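You operate a simulated robot arm through the tools that you are given. There is no shell and no other tool. Be economical: measure what you need, move in short steps, check, and stop when the job is done.

Carry out the task below with a simulated robot arm. There is one attempt and no reset: what you move stays moved.

## Task
Fetch the teal slide from the oak bench and set it on the blue plate. Take the jar and put it on top of the wash slide. Shut the labels drawer. Pull the bin drawer open. Do these in any order. Set down upright: jar.

The check looks at the end state, three seconds after you hand in, the way a careful person would. Anything else that was tipped, shoved, dropped, spilled or broken makes it a failure.

## Robot
A 7-joint arm with a fingered hand on a trunk, on a base that drives. Base frame: it is fixed to the floor where the robot stands at the start and does not move with it; the origin is under the middle of the robot, x ahead of it, y to its left, z up; the surface under the hand at the start is at about z = 0.88. Lengths are in m, angles in rad, forces in N, time in s.
With the tool pointing down near the work surface it reaches from about 0.36 to 0.86 m from the robot's upright axis, wherever it stands. Its first joint turns from -2.496 to 2.496 rad. Places, roughly: bin drawer [1.9, -0.9, 0.9]; blue plate (13x9x3 cm) [0.5, 0.2, 0.9]; jar (6x7x8 cm) [0.8, 0.3, 1.4]; labels drawer [0.5, 0.8, 0.6]; teal slide (8x4x2 cm) [0.5, 0.1, 0.9]; wash slide [-1.75, 0.25, 0.75]. Payload 3 kg.
Tool frame: the origin (TCP) lies between the finger pads and is the grasp point; the fingertips stand 0.026 m ahead of it; z points along the fingers, y is the line along which they close. Largest opening 0.148 m; the body of the gripper starts 0.073 m behind the TCP. The gripper is a hand of 3 fingers: y runs from the thumb to the fingers, the wrist lies at [0, 0, -0.229] in the tool frame, and closing takes about 1.5 s.
Orientation is that of the tool frame in the base frame, as a unit quaternion [x, y, z, w]. With the fingers straight down and closing along the base's y, the tool's x points along the base's -x, its y along +y and its z along -z.

## Interface
- The arm moves only by the tool send_rows. Its argument "increments" is text: rows parted by semicolons, each of 7 numbers parted by spaces: the turn, a rotation vector about the tool's x, y, z in rad, then the shift along the tool's x, y, z in mm, then the gripper command, from -1 (shut) to 1 (fully open), values between in proportion. In form: ax ay az x y z gripper; .... A call has 1 to 20 rows; each row is the pose to reach, as a shift and turn from the pose commanded when the call began, along the tool's axes at that moment. A row lasts 0.2 s, in which the tool goes at most 0.05 m and 0.15 rad; a call with a longer step from one row to the next is refused whole, and so is a gripper value outside its range. Where a pose cannot be reached the arm comes as near as it can. A force on the tool above 40 N (or 10 N above the force at the start of the call, whichever is more), or a blocked arm, ends the call early, and 0.2 s more pass. The fingers move at their own pace (about 0.153 m/s each) and stop on an object; they squeeze with about 34 N. The grip force told is the motor's: it shows also when the fingers shut on nothing. Time passes only in rows, and 0.2 s behind the last, so rows that repeat a pose let the fingers close. It gives the time, the measured TCP pose, the force on the tool (base axes), the opening and the grip force at its end, in the units of the frame above (readings bear some noise), with the torque about the TCP (base axes, N m) and any sound that the robot's microphone picked up, and new pictures: "show" is both (left out), scene, wrist or none.
- Cameras (640 x 400 px; columns grow to the right, rows downward): "scene" is now at [0.1227, 0.0569, 1.8836]; the picture's right is [0.79, -0.61, 0.00], its down [-0.51, -0.65, -0.56] and it looks along [0.35, 0.45, -0.83] (base axes); focal length 282 px, centre (320, 200). "wrist" rides on the gripper at [0.068, -0.039, -0.09] in the tool frame; the picture's right is [0.50, 0.87, 0.00], its down [-0.65, 0.38, -0.65] and it looks along [-0.57, 0.33, 0.76] (tool axes); focal length 222 px, centre (320, 200). There is no depth. A picture from a camera that has moved, and an enlarged one, comes with that camera's place and axes in the base frame and with its lens.
- lift_body(by): slides the trunk up (or, below 0, down) by that many m; the arm and the scene camera ride with it, the base frame stays. It gives what a move gives, with no picture.
- steer(legs): drives the robot by 1 to 6 legs, each [ahead, left, turn to the left] in m, m and rad, along the robot's own axes; the way and the turn of a leg run together, so that a leg with both is an arc; at most 1.5 m and 3.142 rad a leg. The arm and the cameras ride along, it lands a little off, and it stops where it bumps. It gives what a move gives, and a new picture of the scene camera.
- grasp_type(shape): the hand has 3 fingers and takes this shape, open, in about a second: jaw (thumb against the fingers, like two jaws); tri (thumb and two fingers); tip (a fingertip pinch); poke (one finger out to press); point (the index stretched); flat (the hand flat); cup (the hand cupped); fist (a fist). The gripper value then closes the fingers along that shape, each until it touches; the sizes above hold for jaw. It gives what a move gives, with no picture.
- aim_head(pan, tilt): turns the head with the scene camera to pan (to the left, within 1.501 rad either way) and tilt (down, from -0.506 to 1.204), counted from straight ahead of the robot. It gives what a move gives, and a new picture of the scene camera.
- enlarge(camera, box): a new picture of the part [left, top, right, bottom] of that camera's present view, enlarged. It takes no simulated time.
- hand_in(): hands the job in; it is judged then, once.

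Work in short steps. Places have to be worked out from the pictures, the camera data and where the tool is seen: move nearer, look again, correct. Check each grasp and each placing, and mend what went wrong. You have 165 turns and 260 pictures in all, those below and enlarged ones among them. Open the gripper and draw the arm clear of the work before you hand the job in, unless the task says otherwise; then end with one line.

The tools are called as a command line: name --argument value ..., lists and objects as JSON in quotes. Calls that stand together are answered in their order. send_rows: Moves the arm, as the interface text tells. Its arguments: {"type":"object","properties":{"increments":{"type":"string"},"show":{"type":"string","enum":["both","scene","wrist","none"]}},"required":["increments"]} The other tools are called the same way: lift_body (by) slides the trunk up or down; grasp_type (shape) gives the hand a shape; steer (legs) drives the base; aim_head (pan, tilt) turns the head that bears the scene camera; enlarge (camera, box) takes an enlarged picture of a part of a camera's view; hand_in () hands the job in.

At the start:

```text
clock: 0.0
eef_pos: [0.4761, 0.4117, 1.0004]
tool_rot: [0.0, 1.0, 0.0, 0.0]
ft_force: [0.5, -0.8, 0.3]
torque: [-0.01, 0.02, -0.03]
grip_width: 0.1479
finger_force: 0.1
shape: jaw
trunk travel left (down, up): [-0.825, 0.065]
robot x, y, heading: [0.0027, -0.004, 0.003]
head pan, tilt: [0.911, 0.972]
```

scene: 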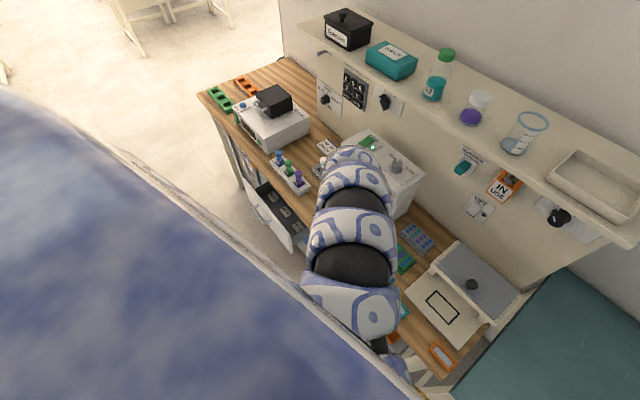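
wrist: 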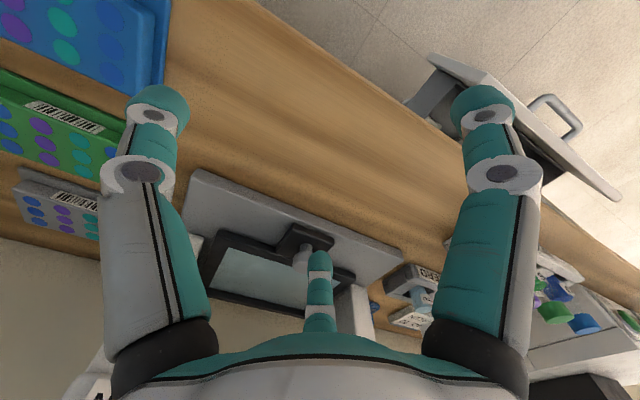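

The first pictures show the bench with the arm hiding part of it. I turn the head to see the plate and teal slide ahead of the robot.

aim_head --pan 0.1 --tilt 1.0

aim_head --pan -0.4 --tilt 0.6

```text
clock: 1.1
eef_pos: [0.4766, 0.4125, 1.0005]
tool_rot: [0.0, 1.0, 0.0, 0.0]
ft_force: [0.1, 0.8, 0.3]
torque: [0.01, 0.0, 0.0]
grip_width: 0.1481
finger_force: 0.1
shape: jaw
trunk travel left (down, up): [-0.825, 0.065]
robot x, y, heading: [0.0019, -0.0, -0.005]
head pan, tilt: [0.099, 1.0]
camera scene: at [0.1482, 0.0075, 1.8816], right [0.1, -0.99, 0.0], down [-0.84, -0.08, -0.54], along [0.54, 0.05, -0.84], focal length 282 px, centre (320, 200)
```

scene: 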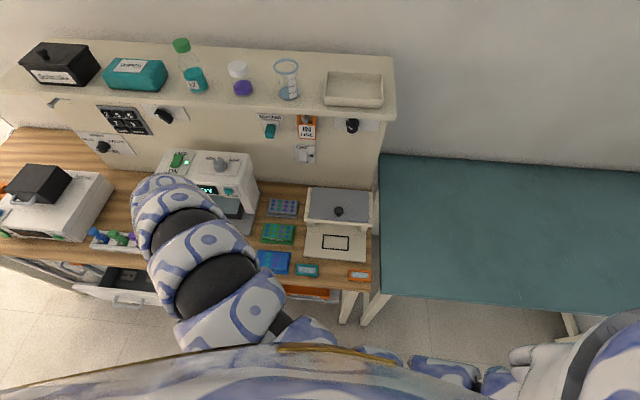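

```text
clock: 2.1
eef_pos: [0.4781, 0.4116, 0.9987]
tool_rot: [0.0, 1.0, 0.001, 0.0]
ft_force: [0.0, -0.5, 0.6]
torque: [0.02, 0.03, 0.01]
grip_width: 0.1477
finger_force: 0.0
shape: jaw
trunk travel left (down, up): [-0.825, 0.065]
robot x, y, heading: [-0.0001, 0.0004, 0.0]
head pan, tilt: [-0.4, 0.6]
camera scene: at [0.1604, -0.0338, 1.9136], right [-0.39, -0.92, 0.0], down [-0.52, 0.22, -0.82], along [0.76, -0.32, -0.57], focal length 282 px, centre (320, 200)
```

scene: 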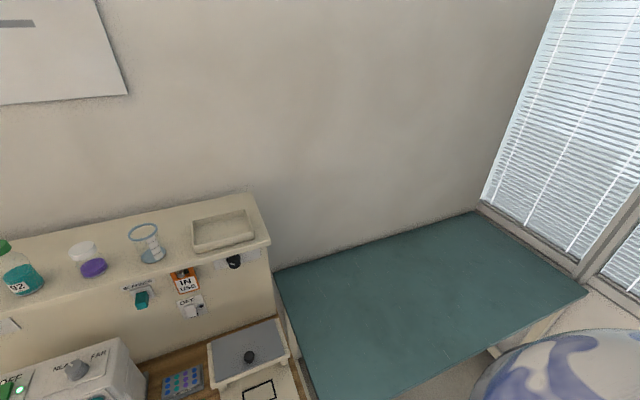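

The bin drawer should lie further away, so I look to the right and left to learn the room.

aim_head --pan -1.2 --tilt 0.4

aim_head --pan 1.5 --tilt 0.5

aim_head --pan 0.1 --tilt 1.0

enlarge --camera "scene" --box '[220, 180, 400, 300]'

enlarge --camera "scene" --box '[0, 20, 400, 270]'

```text
clock: 3.2
eef_pos: [0.4767, 0.4121, 0.9998]
tool_rot: [0.0, 1.0, 0.0, 0.0]
ft_force: [-0.3, -0.5, 0.7]
torque: [-0.01, 0.0, 0.02]
grip_width: 0.148
finger_force: 0.1
shape: jaw
trunk travel left (down, up): [-0.825, 0.065]
robot x, y, heading: [0.0003, 0.0007, 0.001]
head pan, tilt: [-1.201, 0.4]
camera scene: at [0.1125, -0.0858, 1.9318], right [-0.93, -0.36, 0.0], down [-0.14, 0.36, -0.92], along [0.33, -0.86, -0.39], focal length 282 px, centre (320, 200)
```

scene: 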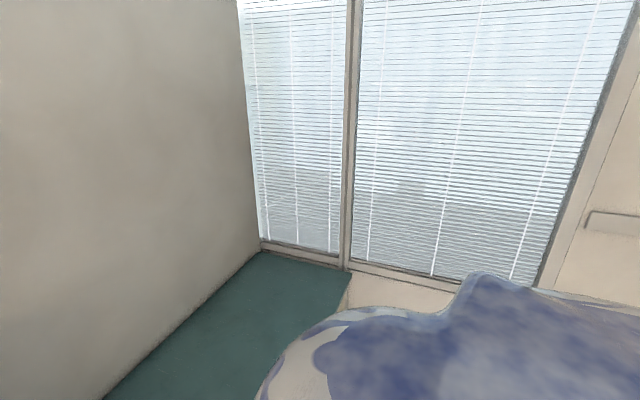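

```text
clock: 5.6
eef_pos: [0.4777, 0.4124, 1.0006]
tool_rot: [0.001, 1.0, 0.0, 0.0]
ft_force: [0.2, 0.6, -0.6]
torque: [0.0, -0.01, 0.03]
grip_width: 0.148
finger_force: 0.1
shape: jaw
trunk travel left (down, up): [-0.825, 0.065]
robot x, y, heading: [-0.0045, 0.0014, 0.004]
head pan, tilt: [1.499, 0.499]
camera scene: at [0.0855, 0.0912, 1.9227], right [1.0, -0.07, 0.0], down [-0.03, -0.48, -0.88], along [0.06, 0.88, -0.48], focal length 282 px, centre (320, 200)
```

scene: 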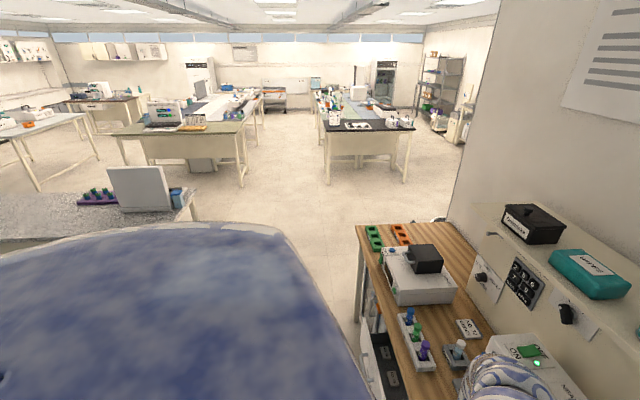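

```text
clock: 7.1
eef_pos: [0.4763, 0.4122, 1.002]
tool_rot: [0.0, 1.0, 0.0, 0.0]
ft_force: [-0.1, -0.3, 0.2]
torque: [0.0, -0.01, -0.01]
grip_width: 0.1479
finger_force: 0.0
shape: jaw
trunk travel left (down, up): [-0.825, 0.065]
robot x, y, heading: [-0.003, 0.0008, 0.003]
head pan, tilt: [0.099, 1.0]
camera scene: at [0.1483, 0.0075, 1.8816], right [0.1, -0.99, 0.0], down [-0.84, -0.08, -0.54], along [0.54, 0.05, -0.84], focal length 282 px, centre (320, 200)
```

scene: 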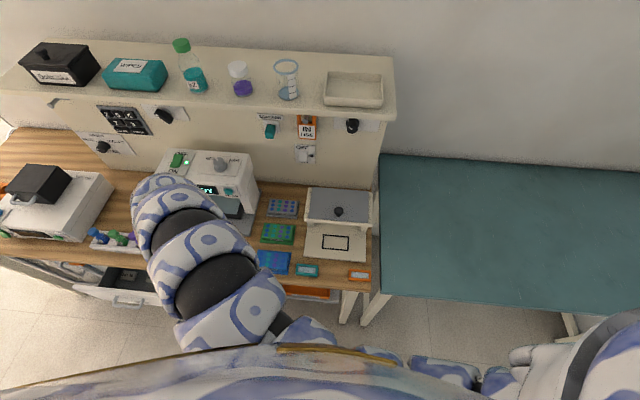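

```text
3.33 times, centred on (310, 240) of scene
camera zoom: at [0.1483, 0.0075, 1.8816], right [0.1, -0.99, 0.0], down [-0.84, -0.08, -0.54], along [0.54, 0.05, -0.84], focal length 941 px, centre (353, 67)
```

zoom: 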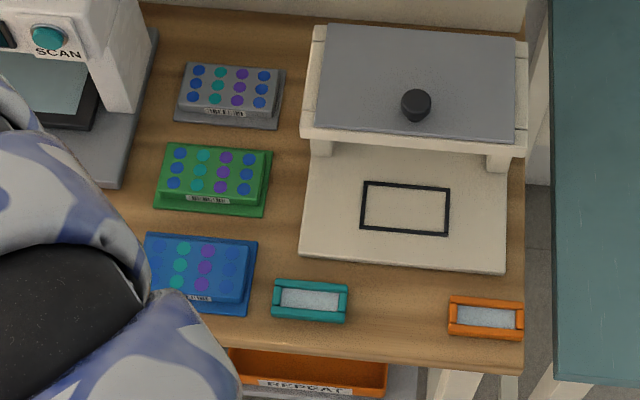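

```text
1.60 times, centred on (200, 145) of scene
camera zoom: at [0.1483, 0.0075, 1.8816], right [0.1, -0.99, 0.0], down [-0.84, -0.08, -0.54], along [0.54, 0.05, -0.84], focal length 452 px, centre (512, 288)
```

zoom: 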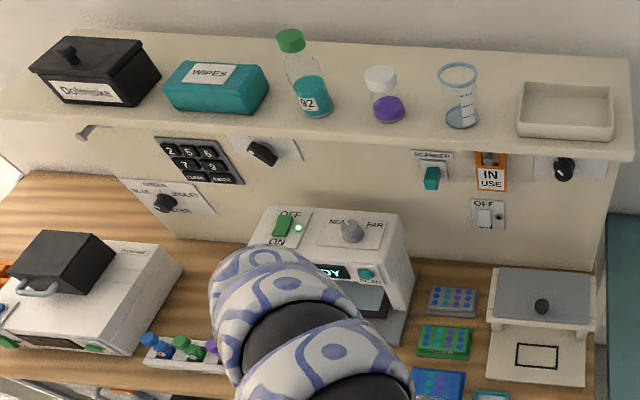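

The teal slide is at about (0.48, 0.084), with the blue plate to its left at y≈0.2 and the jar on the shelf at about (0.835, 0.296). I raise the tool and carry it over the slide for a wrist view.

send_rows --increments "0 0 0 0 0 -40 1; 0 0 0 0 -40 -70 1; 0 0 0 0 -85 -70 1; 0 0 0 0 -130 -70 1; 0 0 0 0 -175 -70 1; 0 0 0 0 -220 -70 1; 0 0 0 0 -265 -70 1; 0 0 0 0 -300 -70 1; 0 0 0 0 -330 -70 1; 0 0 0 0 -330 -70 1"

```text
clock: 9.3
eef_pos: [0.6176, 0.1801, 1.0102]
tool_rot: [-0.002, 1.0, -0.002, 0.0]
ft_force: [2.5, 19.9, -5.4]
torque: [0.04, 0.06, 0.21]
grip_width: 0.1474
finger_force: 0.0
shape: jaw
out of reach, approached as far as the arm can: row 2, 3, 4, 5, 6, 7, 8, 9, 10
trunk travel left (down, up): [-0.825, 0.065]
robot x, y, heading: [-0.0027, -0.002, 0.001]
head pan, tilt: [0.099, 1.0]
camera scene: at [0.1469, 0.0119, 1.8815], right [0.1, -0.99, 0.0], down [-0.84, -0.09, -0.54], along [0.54, 0.05, -0.84], focal length 282 px, centre (320, 200)
camera wrist: at [0.5508, 0.1417, 1.1009], right [-0.5, 0.86, 0.0], down [0.65, 0.38, 0.65], along [0.56, 0.33, -0.76], focal length 222 px, centre (320, 200)
```

scene: 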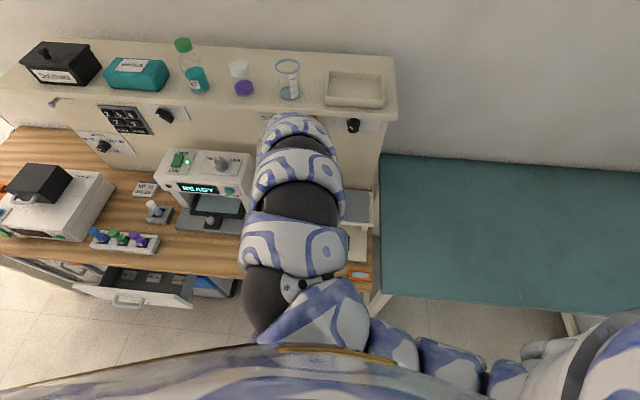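
wrist: 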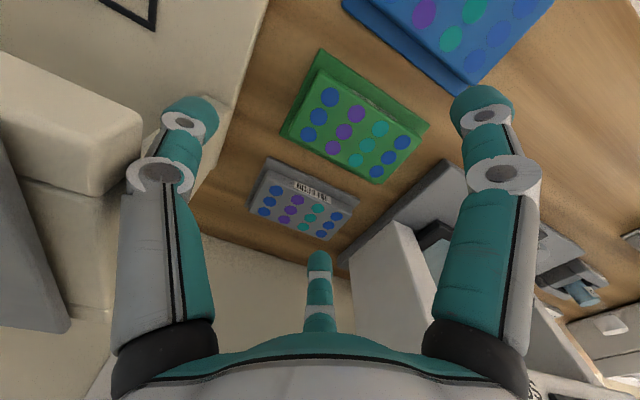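

The arm could not reach that height and the thumb leans on the hood (20 N). I back off to +y and then draw back toward the robot at this height.

send_rows --increments "0 0 0 0 30 0 1; 0 0 0 25 35 0 1; 0 0 0 70 35 0 1; 0 0 0 115 30 0 1; 0 0 0 115 30 0 1"

lift_body --by 0.06

enlarge --camera "scene" --box '[220, 160, 400, 300]'

```text
clock: 10.5
eef_pos: [0.5501, 0.2586, 1.0096]
tool_rot: [0.0, 1.0, -0.001, -0.001]
ft_force: [0.3, -0.2, 0.4]
torque: [0.0, 0.01, 0.02]
grip_width: 0.1481
finger_force: 0.0
shape: jaw
out of reach, approached as far as the arm can: row 3, 4, 5
trunk travel left (down, up): [-0.825, 0.065]
robot x, y, heading: [0.0006, -0.0027, -0.002]
head pan, tilt: [0.099, 1.0]
camera scene: at [0.1491, 0.0074, 1.8815], right [0.1, -1.0, 0.0], down [-0.84, -0.08, -0.54], along [0.54, 0.05, -0.84], focal length 282 px, centre (320, 200)
camera wrist: at [0.4819, 0.2191, 1.1005], right [-0.5, 0.87, 0.0], down [0.66, 0.38, 0.65], along [0.56, 0.33, -0.76], focal length 222 px, centre (320, 200)
```

scene: 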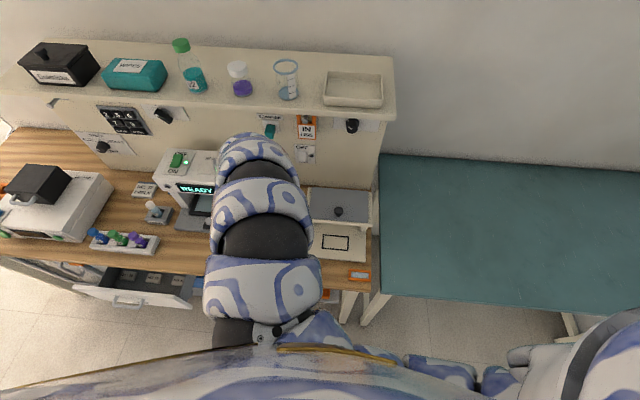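
wrist: 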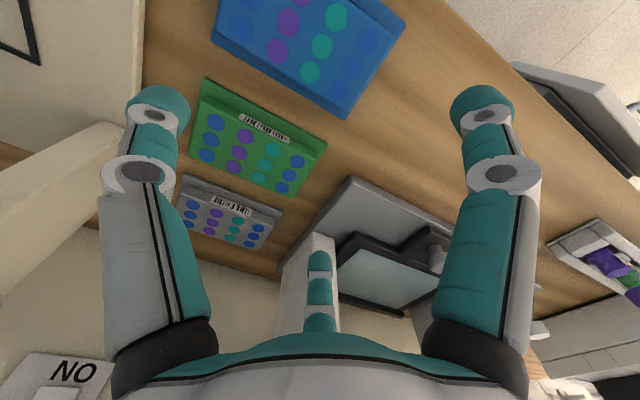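

```text
clock: 11.5
eef_pos: [0.5488, 0.2584, 1.0693]
tool_rot: [0.0, 1.0, -0.001, -0.001]
ft_force: [-0.6, 0.3, -0.1]
torque: [0.0, 0.02, -0.01]
grip_width: 0.1477
finger_force: 0.1
shape: jaw
trunk travel left (down, up): [-0.885, 0.005]
robot x, y, heading: [-0.0, -0.0007, 0.003]
head pan, tilt: [0.099, 1.0]
```

```text
2.86 times, centred on (310, 230) of scene
camera zoom: at [0.1484, 0.0074, 1.9416], right [0.1, -1.0, 0.0], down [-0.84, -0.08, -0.54], along [0.54, 0.05, -0.84], focal length 806 px, centre (349, 114)
```

zoom: 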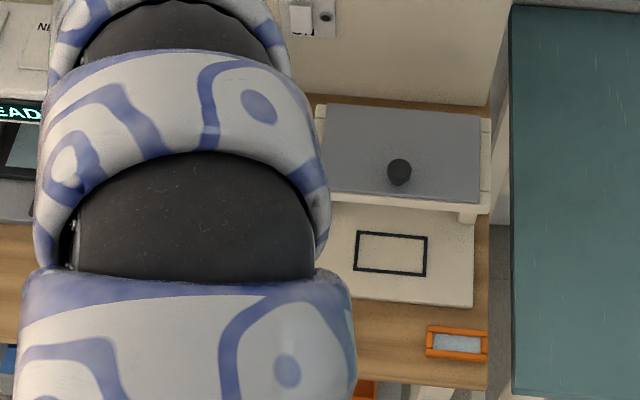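

The folded arm cannot reach in close, so I back the base by 0.15 m. I'll also close the fingers in the air to see how this hand closes.

steer --legs '[[-0.15, 0, 0]]'

send_rows --increments "0 0 0 0 0 0 -0.6; 0 0 0 0 0 0 -0.6; 0 0 0 0 0 0 -0.6; 0 0 0 0 0 0 -0.6; 0 0 0 0 0 0 -0.6; 0 0 0 0 0 0 -0.6"

```text
clock: 12.9
eef_pos: [0.3969, 0.2594, 1.0705]
tool_rot: [-0.001, 1.0, -0.001, 0.001]
ft_force: [-0.9, 0.9, -0.6]
torque: [-0.02, 0.02, 0.01]
grip_width: 0.1477
finger_force: 0.0
shape: jaw
trunk travel left (down, up): [-0.885, 0.005]
robot x, y, heading: [-0.1486, -0.0009, -0.001]
head pan, tilt: [0.099, 1.0]
camera scene: at [-0.0042, 0.0075, 1.9418], right [0.1, -0.99, 0.0], down [-0.84, -0.09, -0.54], along [0.54, 0.05, -0.84], focal length 282 px, centre (320, 200)
```

scene: 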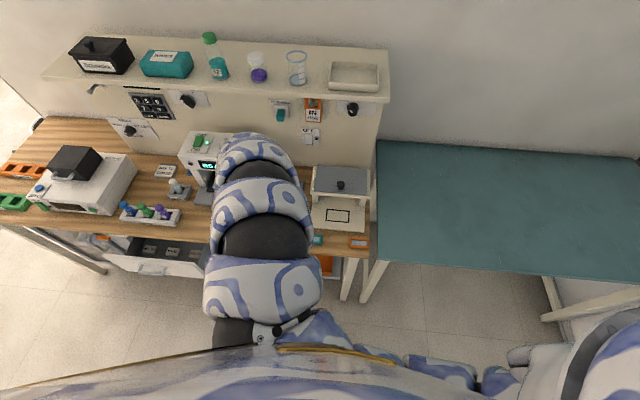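

```text
clock: 14.3
eef_pos: [0.3989, 0.2589, 1.0703]
tool_rot: [-0.001, 1.0, 0.0, -0.001]
ft_force: [-0.1, 0.2, 0.2]
torque: [0.01, 0.01, 0.01]
grip_width: 0.0299
finger_force: 0.1
shape: jaw
trunk travel left (down, up): [-0.885, 0.005]
robot x, y, heading: [-0.1504, -0.0012, 0.002]
head pan, tilt: [0.099, 1.0]
camera scene: at [-0.0019, 0.0075, 1.9416], right [0.1, -0.99, 0.0], down [-0.84, -0.09, -0.54], along [0.54, 0.05, -0.84], focal length 282 px, centre (320, 200)
camera wrist: at [0.3309, 0.22, 1.1607], right [-0.5, 0.86, 0.0], down [0.66, 0.38, 0.65], along [0.56, 0.33, -0.76], focal length 222 px, centre (320, 200)
```

scene: 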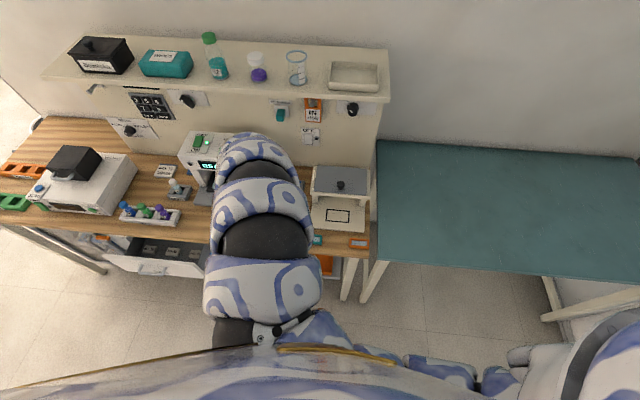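
wrist: 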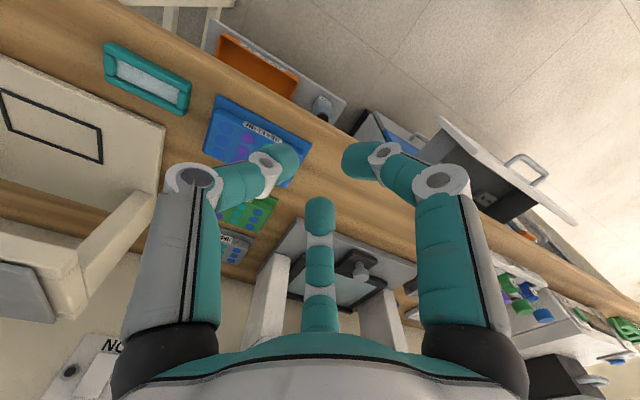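

The hand closes like a three-jaw chuck. I rotate it 90° so thumb and fingers close across the slide's 4 cm side (along x), and move over it at (0.476, 0.087).

send_rows --increments "0 0 -0.15 -8 -17 0 -0.2; 0 0 -0.3 -16 -34 0 -0.2; 0 0 -0.45 -24 -51 0 -0.2; 0 0 -0.6 -32 -68 0 -0.2; 0 0 -0.75 -40 -85 0 -0.2; 0 0 -0.9 -48 -102 0 -0.2; 0 0 -1.05 -56 -119 0 -0.2; 0 0 -1.2 -64 -136 0 -0.2; 0 0 -1.35 -72 -153 0 -0.2; 0 0 -1.5 -77 -172 0 -0.2; 0 0 -1.571 -77 -172 0 -0.2; 0 0 -1.571 -77 -172 0 -0.2"

```text
clock: 16.9
eef_pos: [0.5168, 0.1011, 1.0696]
tool_rot: [0.708, -0.706, 0.0, 0.003]
ft_force: [-0.2, 1.0, 0.8]
torque: [-0.01, -0.03, 0.0]
grip_width: 0.0589
finger_force: 0.0
shape: jaw
out of reach, approached as far as the arm can: row 1, 2, 3, 4, 5, 6, 7, 8, 9, 10, 11, 12
trunk travel left (down, up): [-0.885, 0.005]
robot x, y, heading: [-0.1515, -0.0028, 0.005]
head pan, tilt: [0.099, 1.0]
camera scene: at [-0.0019, 0.0074, 1.9416], right [0.1, -0.99, 0.0], down [-0.84, -0.09, -0.54], along [0.54, 0.05, -0.84], focal length 282 px, centre (320, 200)
camera wrist: at [0.5551, 0.034, 1.1606], right [-0.86, -0.5, 0.01], down [-0.38, 0.66, 0.65], along [-0.33, 0.56, -0.76], focal length 222 px, centre (320, 200)
```

scene: 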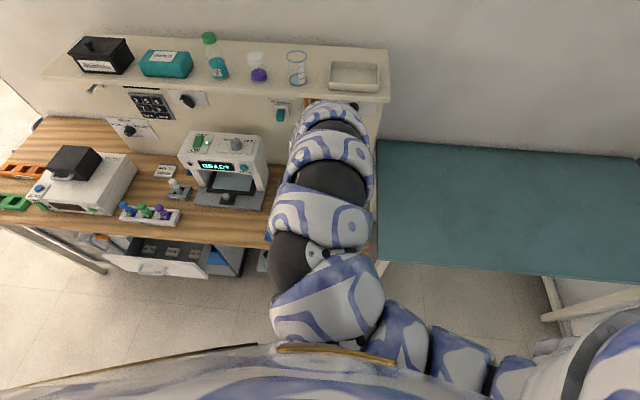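
wrist: 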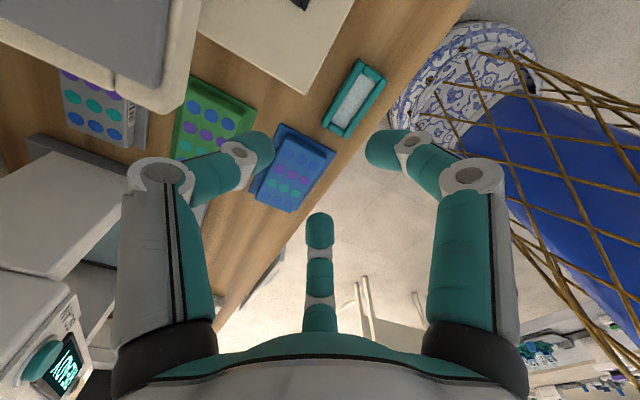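

The slide sits at about (0.481, 0.080), long axis along y, and the plate centre is near (0.508, 0.19). I lower first, then shift over the slide, opening the fingers slightly wider.

send_rows --increments "0 0 0 0 10 40 -0.1; 0 0 0 10 20 80 -0.1; 0 0 0 21 36 110 -0.1; 0 0 0 21 36 125 -0.1; 0 0 0 21 36 125 -0.1"

```text
clock: 18.1
eef_pos: [0.4804, 0.0823, 0.9466]
tool_rot: [0.708, -0.706, 0.001, 0.001]
ft_force: [0.3, 0.0, 0.5]
torque: [-0.03, -0.01, 0.0]
grip_width: 0.0663
finger_force: 0.1
shape: jaw
trunk travel left (down, up): [-0.885, 0.005]
robot x, y, heading: [-0.1509, -0.0023, 0.002]
head pan, tilt: [0.099, 1.0]
camera scene: at [-0.0026, 0.0076, 1.9417], right [0.1, -0.99, 0.0], down [-0.84, -0.09, -0.54], along [0.54, 0.05, -0.84], focal length 282 px, centre (320, 200)
camera wrist: at [0.5192, 0.0146, 1.0373], right [-0.86, -0.5, 0.0], down [-0.38, 0.66, 0.65], along [-0.33, 0.56, -0.76], focal length 222 px, centre (320, 200)
```

scene: 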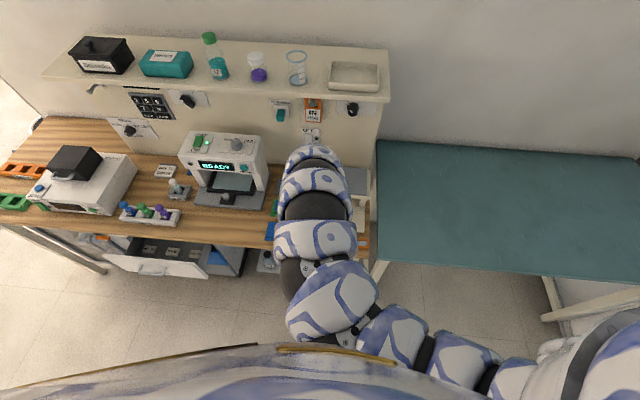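
wrist: 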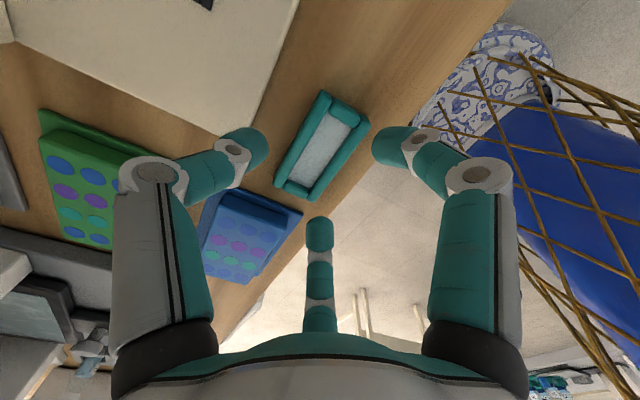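

The slide centre reads (0.482, 0.075), between the fingers. I descend to about z=0.911 with a small correction.

send_rows --increments "0 0 0 3 -1 15 -0.1; 0 0 0 6 -2 28 -0.1; 0 0 0 6 -2 35 -0.1; 0 0 0 6 -2 35 -0.1" --show "wrist"

```text
clock: 18.9
eef_pos: [0.4827, 0.0795, 0.916]
tool_rot: [0.708, -0.706, 0.0, -0.001]
ft_force: [-7.2, 3.2, 43.8]
torque: [1.48, 0.94, 0.1]
grip_width: 0.0686
finger_force: 0.0
shape: jaw
trunk travel left (down, up): [-0.885, 0.005]
robot x, y, heading: [-0.1484, 0.0003, -0.001]
head pan, tilt: [0.099, 1.0]
stopped in row 3: the force on the tool passed its limit at 45 N (the readings are from after the stop); the commanded pose is now the measured one
camera wrist: at [0.5219, 0.0111, 1.0077], right [-0.86, -0.5, 0.0], down [-0.38, 0.65, 0.65], along [-0.33, 0.57, -0.76], focal length 222 px, centre (320, 200)
```

wrist: 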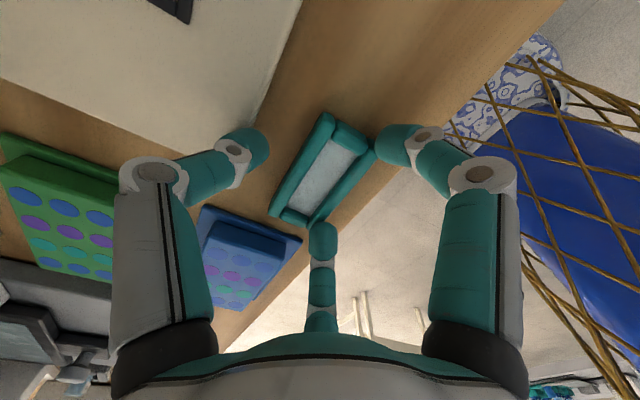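

The torque shows the middle finger standing on the slide's corner. I go up, open a bit wider, shift 7 mm toward the robot and 7 mm to −y, then look.

send_rows --increments "0 0 0 0 0 -20 -0.1; 0 0 0 0 0 -20 0.18; 0 0 0 7 8 -20 0.18; 0 0 0 7 8 -20 0.18; 0 0 0 7 8 -20 0.18" --show "wrist"

```text
clock: 20.1
eef_pos: [0.4761, 0.0714, 0.9331]
tool_rot: [0.708, -0.706, 0.0, -0.001]
ft_force: [0.3, -0.3, 0.5]
torque: [0.03, 0.0, -0.01]
grip_width: 0.0869
finger_force: 0.1
shape: jaw
trunk travel left (down, up): [-0.885, 0.005]
robot x, y, heading: [-0.1508, -0.0011, 0.002]
head pan, tilt: [0.099, 1.0]
camera wrist: at [0.5152, 0.0032, 1.0245], right [-0.86, -0.5, 0.0], down [-0.38, 0.65, 0.65], along [-0.33, 0.57, -0.76], focal length 222 px, centre (320, 200)
```

wrist: 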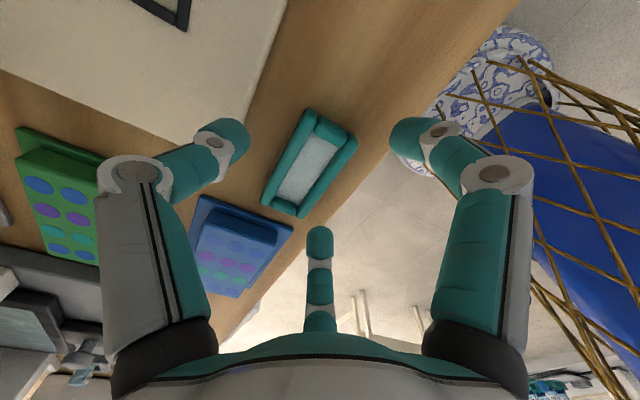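

The middle finger now looks clear of the slide. I descend to z≈0.907.

send_rows --increments "0 0 0 0 0 14 0.18; 0 0 0 0 0 22 0.18; 0 0 0 0 0 26 0.18; 0 0 0 0 0 26 0.18" --show "wrist"

```text
clock: 20.7
eef_pos: [0.4769, 0.071, 0.9179]
tool_rot: [-0.707, 0.707, -0.002, 0.004]
ft_force: [-2.3, -9.5, 43.4]
torque: [-0.27, -2.21, -0.48]
grip_width: 0.0844
finger_force: 0.0
shape: jaw
trunk travel left (down, up): [-0.885, 0.005]
robot x, y, heading: [-0.1491, 0.0012, 0.001]
head pan, tilt: [0.099, 1.0]
stopped in row 3: the force on the tool passed its limit at 47 N (the readings are from after the stop); the commanded pose is now the measured one
camera wrist: at [0.5164, 0.0021, 1.0083], right [-0.87, -0.5, -0.01], down [-0.38, 0.65, 0.65], along [-0.32, 0.57, -0.76], focal length 222 px, centre (320, 200)
```

wrist: 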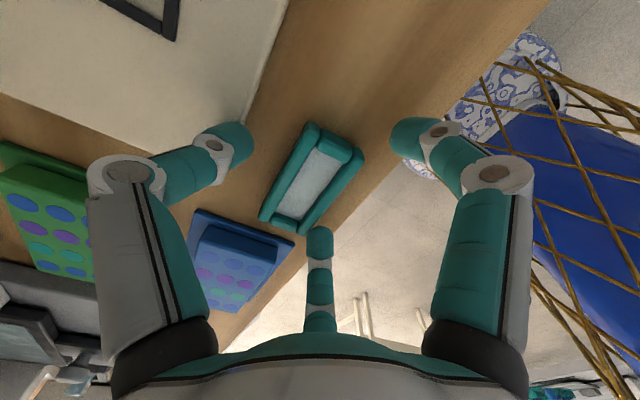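

Now the torque places the contact at the thumb (x≈0.528), on the hood's tray. The hand is centric (thumb radius ≈ w/1.5), so an opening of ~0.071 with TCP x≈0.475 lets thumb and fingers straddle the slide; I lift, reset and descend.

send_rows --increments "0 0 0 0 0 -15 0.18; 0 0 0 0 0 -15 -0.06; 0 0 0 -1 2 -15 -0.06; 0 0 0 -1 2 -15 -0.06; 0 0 0 -1 2 0 -0.06; 0 0 0 -1 2 6 -0.06; 0 0 0 -1 2 10 -0.06; 0 0 0 -1 2 10 -0.06" --show "wrist"

```text
clock: 22.5
eef_pos: [0.4753, 0.0725, 0.9061]
tool_rot: [-0.706, 0.708, -0.002, 0.002]
ft_force: [-0.3, 0.5, 24.9]
torque: [-0.06, 0.37, 0.12]
grip_width: 0.071
finger_force: 0.0
shape: jaw
trunk travel left (down, up): [-0.885, 0.005]
robot x, y, heading: [-0.1482, 0.0016, -0.003]
head pan, tilt: [0.099, 1.0]
camera wrist: at [0.5138, 0.0041, 0.9969], right [-0.87, -0.5, 0.0], down [-0.38, 0.66, 0.65], along [-0.32, 0.57, -0.76], focal length 222 px, centre (320, 200)
```

wrist: 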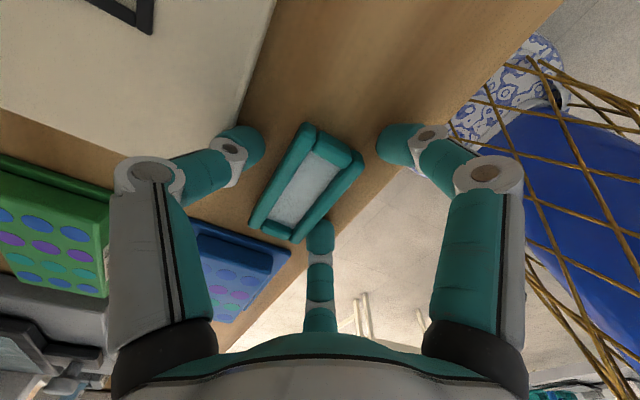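

The tips touch the bench around the slide. I raise 3 mm and close.

send_rows --increments "0 0 0 0 0 -3 -0.06; 0 0 0 0 0 -3 -1; 0 0 0 0 0 -3 -1; 0 0 0 0 0 -3 -1; 0 0 0 0 0 -3 -1; 0 0 0 0 0 -3 -1; 0 0 0 0 0 -3 -1" --show "wrist"

```text
clock: 24.1
eef_pos: [0.4758, 0.0718, 0.9086]
tool_rot: [-0.706, 0.708, 0.0, 0.0]
ft_force: [0.3, -0.2, 0.3]
torque: [-0.02, -0.01, -0.01]
grip_width: 0.0414
finger_force: 34.6
shape: jaw
trunk travel left (down, up): [-0.885, 0.005]
robot x, y, heading: [-0.1518, 0.0009, 0.004]
head pan, tilt: [0.099, 1.0]
camera wrist: at [0.5146, 0.0038, 0.9985], right [-0.87, -0.5, 0.0], down [-0.38, 0.66, 0.65], along [-0.32, 0.57, -0.76], focal length 222 px, centre (320, 200)
```

wrist: 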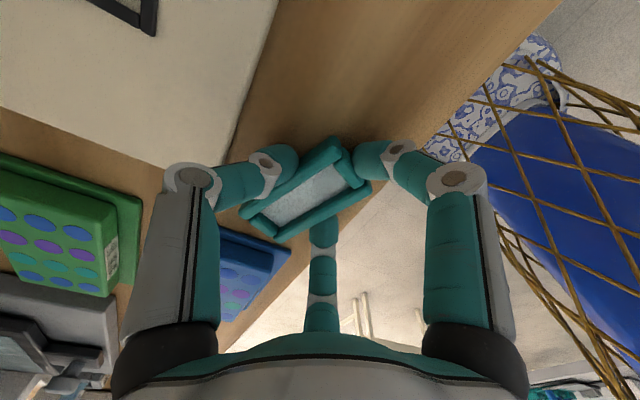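

It holds at 34 N with the slide turned about 23° in the hand. I lift straight up and look.

send_rows --increments "0 0 0 0 0 -20 -1; 0 0 0 0 0 -45 -1; 0 0 0 0 0 -50 -1; 0 0 0 0 0 -50 -1" --show "wrist"

enlarge --camera "wrist" --box '[160, 80, 480, 280]'

```text
clock: 25.1
eef_pos: [0.4769, 0.0716, 0.9597]
tool_rot: [0.707, -0.707, 0.0, 0.0]
ft_force: [0.0, -0.1, -0.4]
torque: [-0.02, -0.02, 0.03]
grip_width: 0.041
finger_force: 34.1
shape: jaw
trunk travel left (down, up): [-0.885, 0.005]
robot x, y, heading: [-0.1519, 0.0045, 0.001]
head pan, tilt: [0.099, 1.0]
camera wrist: at [0.5142, 0.003, 1.0491], right [-0.87, -0.5, 0.0], down [-0.38, 0.66, 0.65], along [-0.32, 0.57, -0.76], focal length 222 px, centre (320, 200)
```

wrist: 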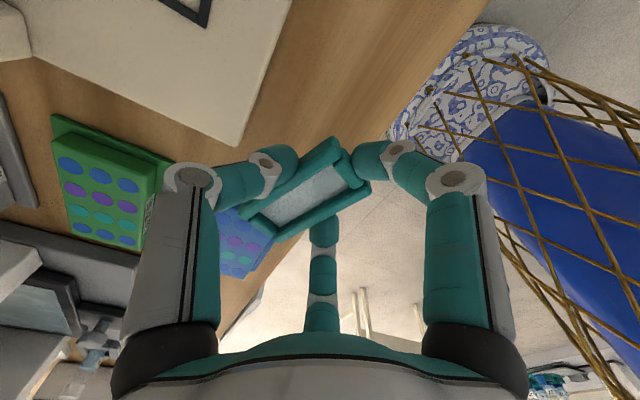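

```text
2.00 times, centred on (320, 180) of wrist
camera zoom: at [0.5142, 0.003, 1.0491], right [-0.87, -0.5, 0.0], down [-0.38, 0.66, 0.65], along [-0.32, 0.57, -0.76], focal length 444 px, centre (320, 240)
```

zoom: 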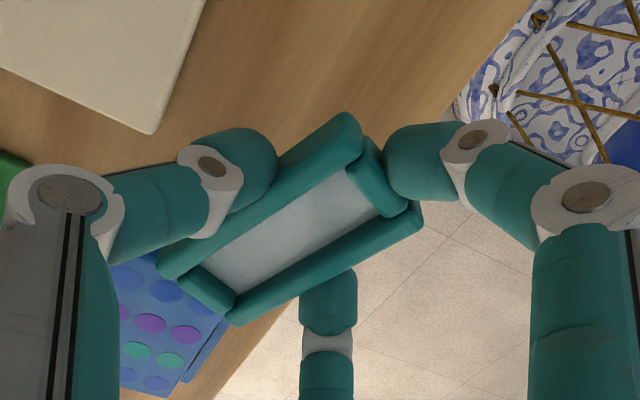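

Slide is held level. I raise a little, carry it to above the plate (centre about (0.505, 0.212)), and turn the hand to square the slide.

send_rows --increments "0 0 0 0 0 -25 -1; 0 0 -0.1 -40 -8 -30 -1; 0 0 -0.2 -85 -16 -30 -1; 0 0 -0.3 -125 -23 -30 -1; 0 0 -0.4 -133 -23 -30 -1; 0 0 -0.4 -133 -23 -30 -1"

enlarge --camera "wrist" --box '[160, 80, 480, 280]'

```text
clock: 26.5
eef_pos: [0.4998, 0.2038, 0.9885]
tool_rot: [0.833, -0.553, 0.0, -0.001]
ft_force: [-0.1, 0.0, -0.9]
torque: [0.01, 0.0, 0.0]
grip_width: 0.041
finger_force: 33.5
shape: jaw
trunk travel left (down, up): [-0.885, 0.005]
robot x, y, heading: [-0.1492, -0.0013, 0.004]
head pan, tilt: [0.099, 1.0]
camera scene: at [-0.0004, 0.0055, 1.9415], right [0.1, -0.99, 0.0], down [-0.84, -0.08, -0.54], along [0.54, 0.06, -0.84], focal length 282 px, centre (320, 200)
camera wrist: at [0.5612, 0.156, 1.0783], right [-0.6, -0.8, 0.0], down [-0.6, 0.46, 0.65], along [-0.52, 0.4, -0.76], focal length 222 px, centre (320, 200)
```

scene: 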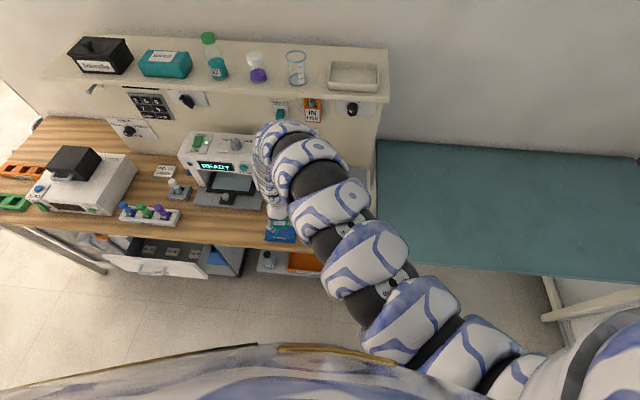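
wrist: 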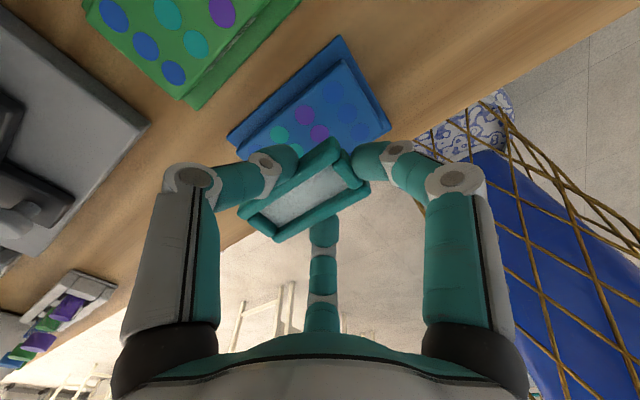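

```text
2.00 times, centred on (320, 180) of wrist
camera zoom: at [0.5612, 0.156, 1.0783], right [-0.6, -0.8, 0.0], down [-0.6, 0.46, 0.65], along [-0.52, 0.4, -0.76], focal length 444 px, centre (320, 240)
```

zoom: 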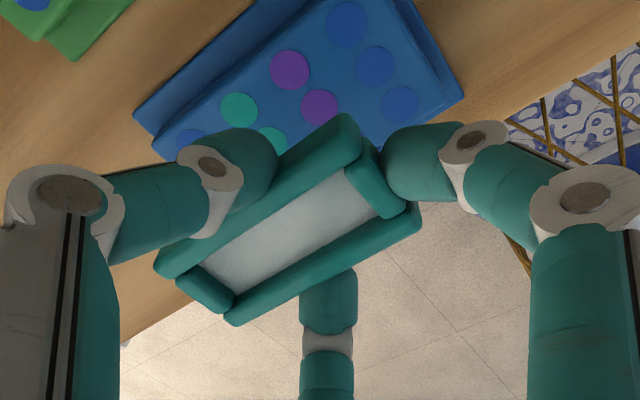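

Slide and plate are parallel; plate centre is (0.498, 0.217), slide (0.505, 0.210). I make that correction and descend until the slide touches the plate top (TCP ≈ 0.939).

send_rows --increments "0 0 0 -4 2 10 -1; 0 0 0 -8 3 25 -1; 0 0 0 -8 3 38 -1; 0 0 0 -8 3 44 -1; 0 0 0 -8 3 47 -1; 0 0 0 -8 3 47 -1" --show "wrist"

```text
clock: 27.9
eef_pos: [0.4933, 0.211, 0.9408]
tool_rot: [0.833, -0.553, 0.0, 0.0]
ft_force: [-0.2, 0.6, -0.2]
torque: [0.01, -0.04, 0.03]
grip_width: 0.0405
finger_force: 34.4
shape: jaw
trunk travel left (down, up): [-0.885, 0.005]
robot x, y, heading: [-0.1508, 0.0004, 0.005]
head pan, tilt: [0.099, 1.0]
camera wrist: at [0.5548, 0.1634, 1.0313], right [-0.6, -0.8, 0.0], down [-0.6, 0.46, 0.65], along [-0.52, 0.39, -0.76], focal length 222 px, centre (320, 200)
```

wrist: 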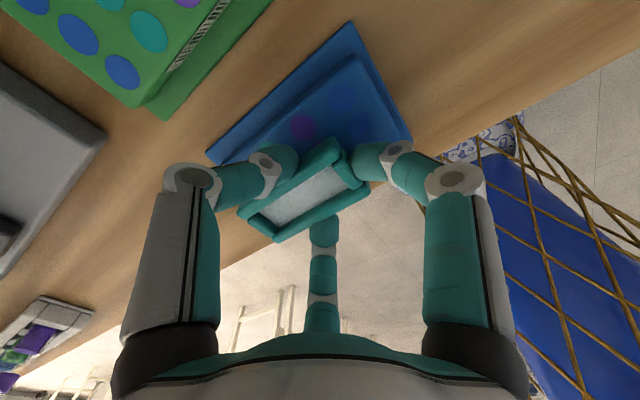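

By geometry the slide (0.497, 0.219) is over the plate centre (0.501, 0.217); not yet in contact. I lower gently for touch.

send_rows --increments "0 0 0 0 0 1 -1; 0 0 0 0 0 2 -1; 0 0 0 0 0 3 -1; 0 0 0 0 0 3 -1" --show "none"

```text
clock: 28.9
eef_pos: [0.493, 0.2109, 0.938]
tool_rot: [0.833, -0.553, 0.0, -0.001]
ft_force: [0.5, 0.5, -0.1]
torque: [-0.01, -0.02, 0.01]
grip_width: 0.0404
finger_force: 33.5
shape: jaw
trunk travel left (down, up): [-0.885, 0.005]
robot x, y, heading: [-0.1498, 0.0027, 0.001]
head pan, tilt: [0.099, 1.0]
```

Still no contact; I lower further in millimetres.

send_rows --increments "0 0 0 0 0 1 -1; 0 0 0 0 0 2 -1; 0 0 0 0 0 3 -1; 0 0 0 0 0 3 -1" --show "wrist"

```text
clock: 29.9
eef_pos: [0.4932, 0.2107, 0.9349]
tool_rot: [0.833, -0.553, 0.0, -0.001]
ft_force: [-0.5, 0.0, -0.9]
torque: [-0.05, 0.0, 0.03]
grip_width: 0.0406
finger_force: 33.9
shape: jaw
trunk travel left (down, up): [-0.885, 0.005]
robot x, y, heading: [-0.1515, 0.0017, 0.004]
head pan, tilt: [0.099, 1.0]
camera wrist: at [0.5551, 0.1634, 1.0254], right [-0.6, -0.8, 0.0], down [-0.6, 0.46, 0.65], along [-0.52, 0.39, -0.76], focal length 222 px, centre (320, 200)
```

wrist: 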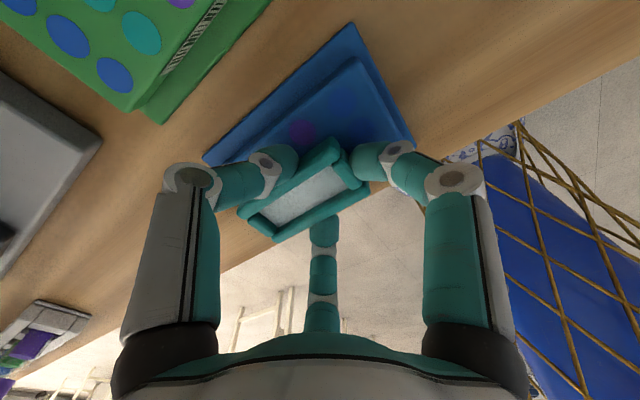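

No contact yet; continue down a few millimetres.

send_rows --increments "0 0 0 0 0 1 -1; 0 0 0 0 0 2 -1; 0 0 0 0 0 3 -1; 0 0 0 0 0 3 -1" --show "none"

enlarge --camera "scene" --box '[210, 190, 370, 290]'

```text
clock: 30.9
eef_pos: [0.4932, 0.212, 0.9323]
tool_rot: [0.834, -0.552, 0.001, -0.001]
ft_force: [-0.2, -0.1, -0.9]
torque: [-0.05, -0.01, -0.02]
grip_width: 0.0403
finger_force: 34.1
shape: jaw
trunk travel left (down, up): [-0.885, 0.005]
robot x, y, heading: [-0.1515, -0.0022, -0.001]
head pan, tilt: [0.099, 1.0]
```

```text
4.00 times, centred on (290, 240) of scene
camera zoom: at [-0.0018, 0.0076, 1.9416], right [0.1, -0.99, 0.0], down [-0.84, -0.09, -0.54], along [0.54, 0.05, -0.84], focal length 1129 px, centre (440, 40)
```

zoom: 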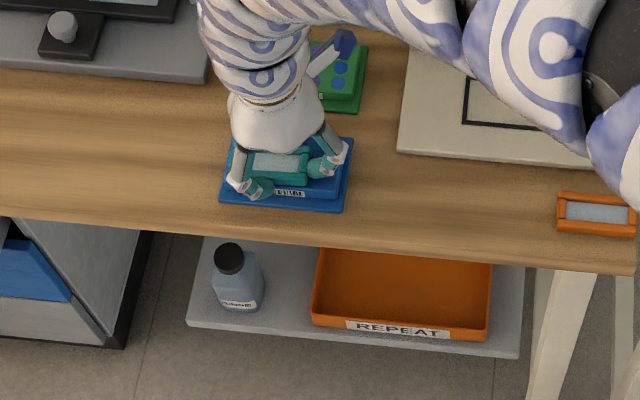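

The scene zoom shows the slide squarely over the plate. I continue down slowly.

send_rows --increments "0 0 0 0 0 1 -1; 0 0 0 0 0 2 -1; 0 0 0 0 0 3 -1; 0 0 0 0 0 4 -1; 0 0 0 0 0 4 -1" --show "none"

```text
clock: 32.1
eef_pos: [0.4932, 0.2111, 0.9302]
tool_rot: [0.834, -0.552, 0.001, -0.003]
ft_force: [3.7, 2.0, 30.1]
torque: [0.52, -0.41, -0.04]
grip_width: 0.0409
finger_force: 33.7
shape: jaw
trunk travel left (down, up): [-0.885, 0.005]
robot x, y, heading: [-0.1457, 0.0015, -0.001]
head pan, tilt: [0.099, 1.0]
```

Contact at z≈0.930. I ease 2 mm up, open modestly, and rise.

send_rows --increments "0 0 0 0 0 -2 -1; 0 0 0 0 0 -2 -0.3; 0 0 0 0 0 -2 -0.1; 0 0 0 0 0 -2 0; 0 0 0 0 0 -2 0; 0 0 0 0 0 -30 0; 0 0 0 0 0 -60 0; 0 0 0 0 0 -60 0"

enlarge --camera "scene" --box '[210, 190, 370, 290]'

```text
clock: 33.9
eef_pos: [0.4916, 0.2112, 0.9858]
tool_rot: [0.834, -0.552, 0.0, 0.0]
ft_force: [-0.1, -0.3, -0.4]
torque: [0.01, -0.01, 0.0]
grip_width: 0.0737
finger_force: 0.1
shape: jaw
trunk travel left (down, up): [-0.885, 0.005]
robot x, y, heading: [-0.151, -0.0009, 0.003]
head pan, tilt: [0.099, 1.0]
camera scene: at [-0.0017, 0.0077, 1.9415], right [0.1, -0.99, 0.0], down [-0.84, -0.09, -0.54], along [0.54, 0.05, -0.84], focal length 282 px, centre (320, 200)
camera wrist: at [0.5547, 0.1638, 1.0762], right [-0.6, -0.8, 0.0], down [-0.6, 0.46, 0.65], along [-0.52, 0.39, -0.76], focal length 222 px, centre (320, 200)
```

scene: 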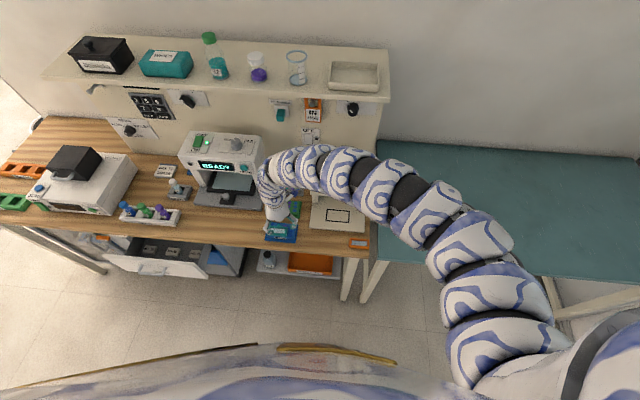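
wrist: 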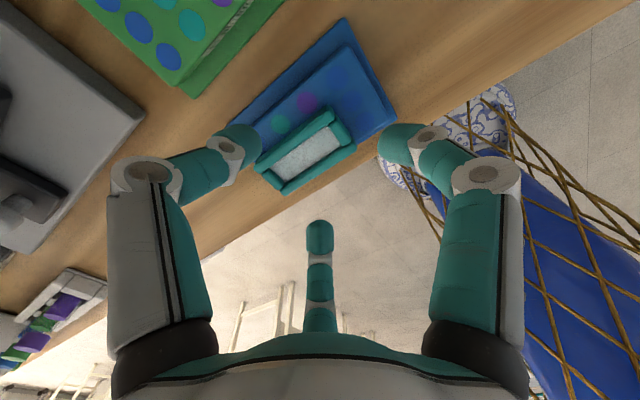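

```text
4.00 times, centred on (290, 240) of scene
camera zoom: at [-0.0017, 0.0077, 1.9415], right [0.1, -0.99, 0.0], down [-0.84, -0.09, -0.54], along [0.54, 0.05, -0.84], focal length 1129 px, centre (440, 40)
```

zoom: 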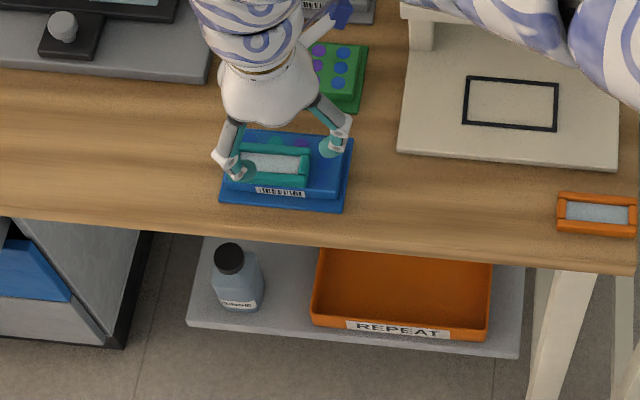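

The slide rests on the plate. Next the jar: I test whether the tool, pointing down, can rise to z≈1.52 in front of the shelf for a top-down grasp.

send_rows --increments "0 0 0 0 0 -45 0; 0 0 0 0 0 -90 0; 0 0 0 0 0 -135 0.2; 0 0 0 0 0 -180 0.2; 0 0 0 0 0 -225 0.2; 0 0 0 0 0 -270 0.2; 0 0 0 0 0 -315 0.2; 0 0 0 0 0 -360 0.2; 0 0 0 0 0 -405 0.2; 0 0 0 0 0 -450 0.2; 0 0 0 0 0 -495 0.2; 0 0 0 0 0 -530 0.2; 0 0 0 0 0 -530 0.2"

```text
clock: 36.7
eef_pos: [0.5183, 0.2339, 1.4989]
tool_rot: [0.833, -0.553, 0.0, -0.001]
ft_force: [-0.1, 0.3, -0.5]
torque: [-0.08, -0.02, -0.02]
grip_width: 0.0888
finger_force: 0.1
shape: jaw
out of reach, approached as far as the arm can: row 4, 5, 6, 7, 8, 9, 10, 11, 12, 13
trunk travel left (down, up): [-0.885, 0.005]
robot x, y, heading: [-0.1507, 0.0001, 0.003]
head pan, tilt: [0.099, 1.0]
camera scene: at [-0.0033, 0.0097, 1.9418], right [0.1, -0.99, 0.0], down [-0.84, -0.09, -0.54], along [0.54, 0.05, -0.84], focal length 282 px, centre (320, 200)
camera wrist: at [0.5802, 0.1865, 1.5898], right [-0.6, -0.8, 0.0], down [-0.61, 0.46, 0.65], along [-0.52, 0.4, -0.76], focal length 222 px, centre (320, 200)
```

scene: 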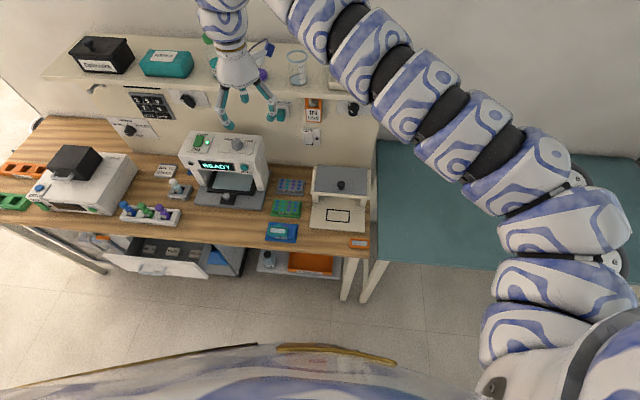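
wrist: 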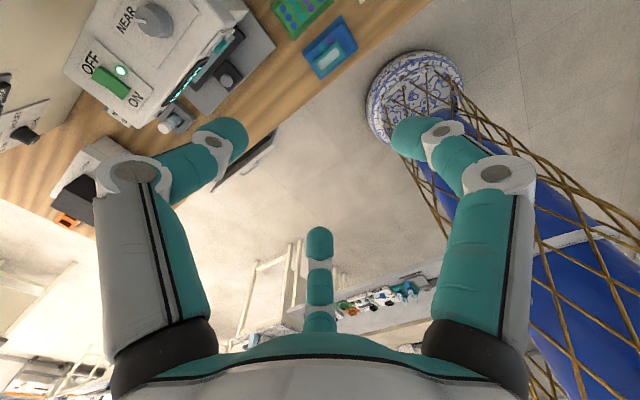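

Tool-down works up at z≈1.5 there. I drive 0.2 m forward so the jar comes within reach, staying above shelf height.

steer --legs '[[0.2, 0, 0]]'

aim_head --pan 0.35 --tilt 0.5

```text
clock: 38.2
eef_pos: [0.7165, 0.2321, 1.4968]
tool_rot: [0.834, -0.552, 0.0, -0.002]
ft_force: [0.6, -0.4, -0.3]
torque: [-0.02, 0.03, 0.03]
grip_width: 0.0889
finger_force: 0.0
shape: jaw
trunk travel left (down, up): [-0.885, 0.005]
robot x, y, heading: [0.0495, -0.0035, 0.001]
head pan, tilt: [0.099, 1.0]
camera scene: at [0.1957, 0.0081, 1.9415], right [0.1, -0.99, 0.0], down [-0.84, -0.09, -0.54], along [0.54, 0.06, -0.84], focal length 282 px, centre (320, 200)
```

scene: 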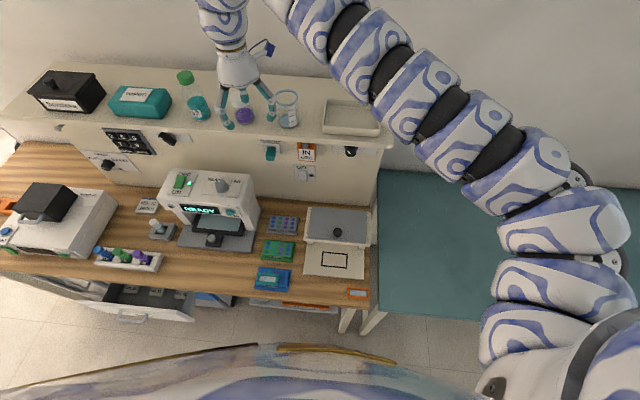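

```text
clock: 39.2
eef_pos: [0.7171, 0.2326, 1.4981]
tool_rot: [0.833, -0.553, 0.0, -0.002]
ft_force: [0.0, -0.4, -0.5]
torque: [0.02, 0.0, -0.02]
grip_width: 0.0886
finger_force: 0.0
shape: jaw
trunk travel left (down, up): [-0.885, 0.005]
robot x, y, heading: [0.0452, 0.0044, 0.009]
head pan, tilt: [0.351, 0.499]
camera scene: at [0.2105, 0.0325, 1.9826], right [0.35, -0.94, 0.0], down [-0.45, -0.17, -0.88], along [0.82, 0.3, -0.48], focal length 282 px, centre (320, 200)
```

scene: 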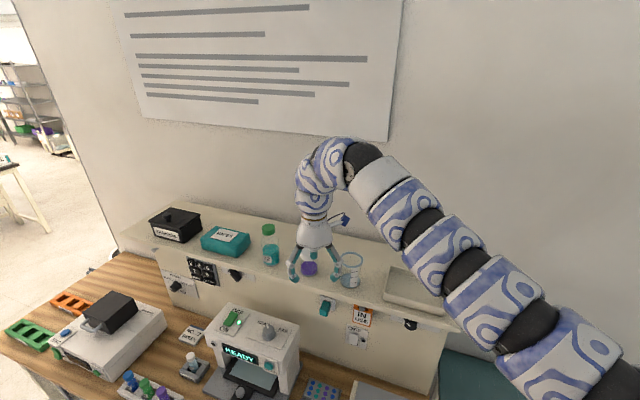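

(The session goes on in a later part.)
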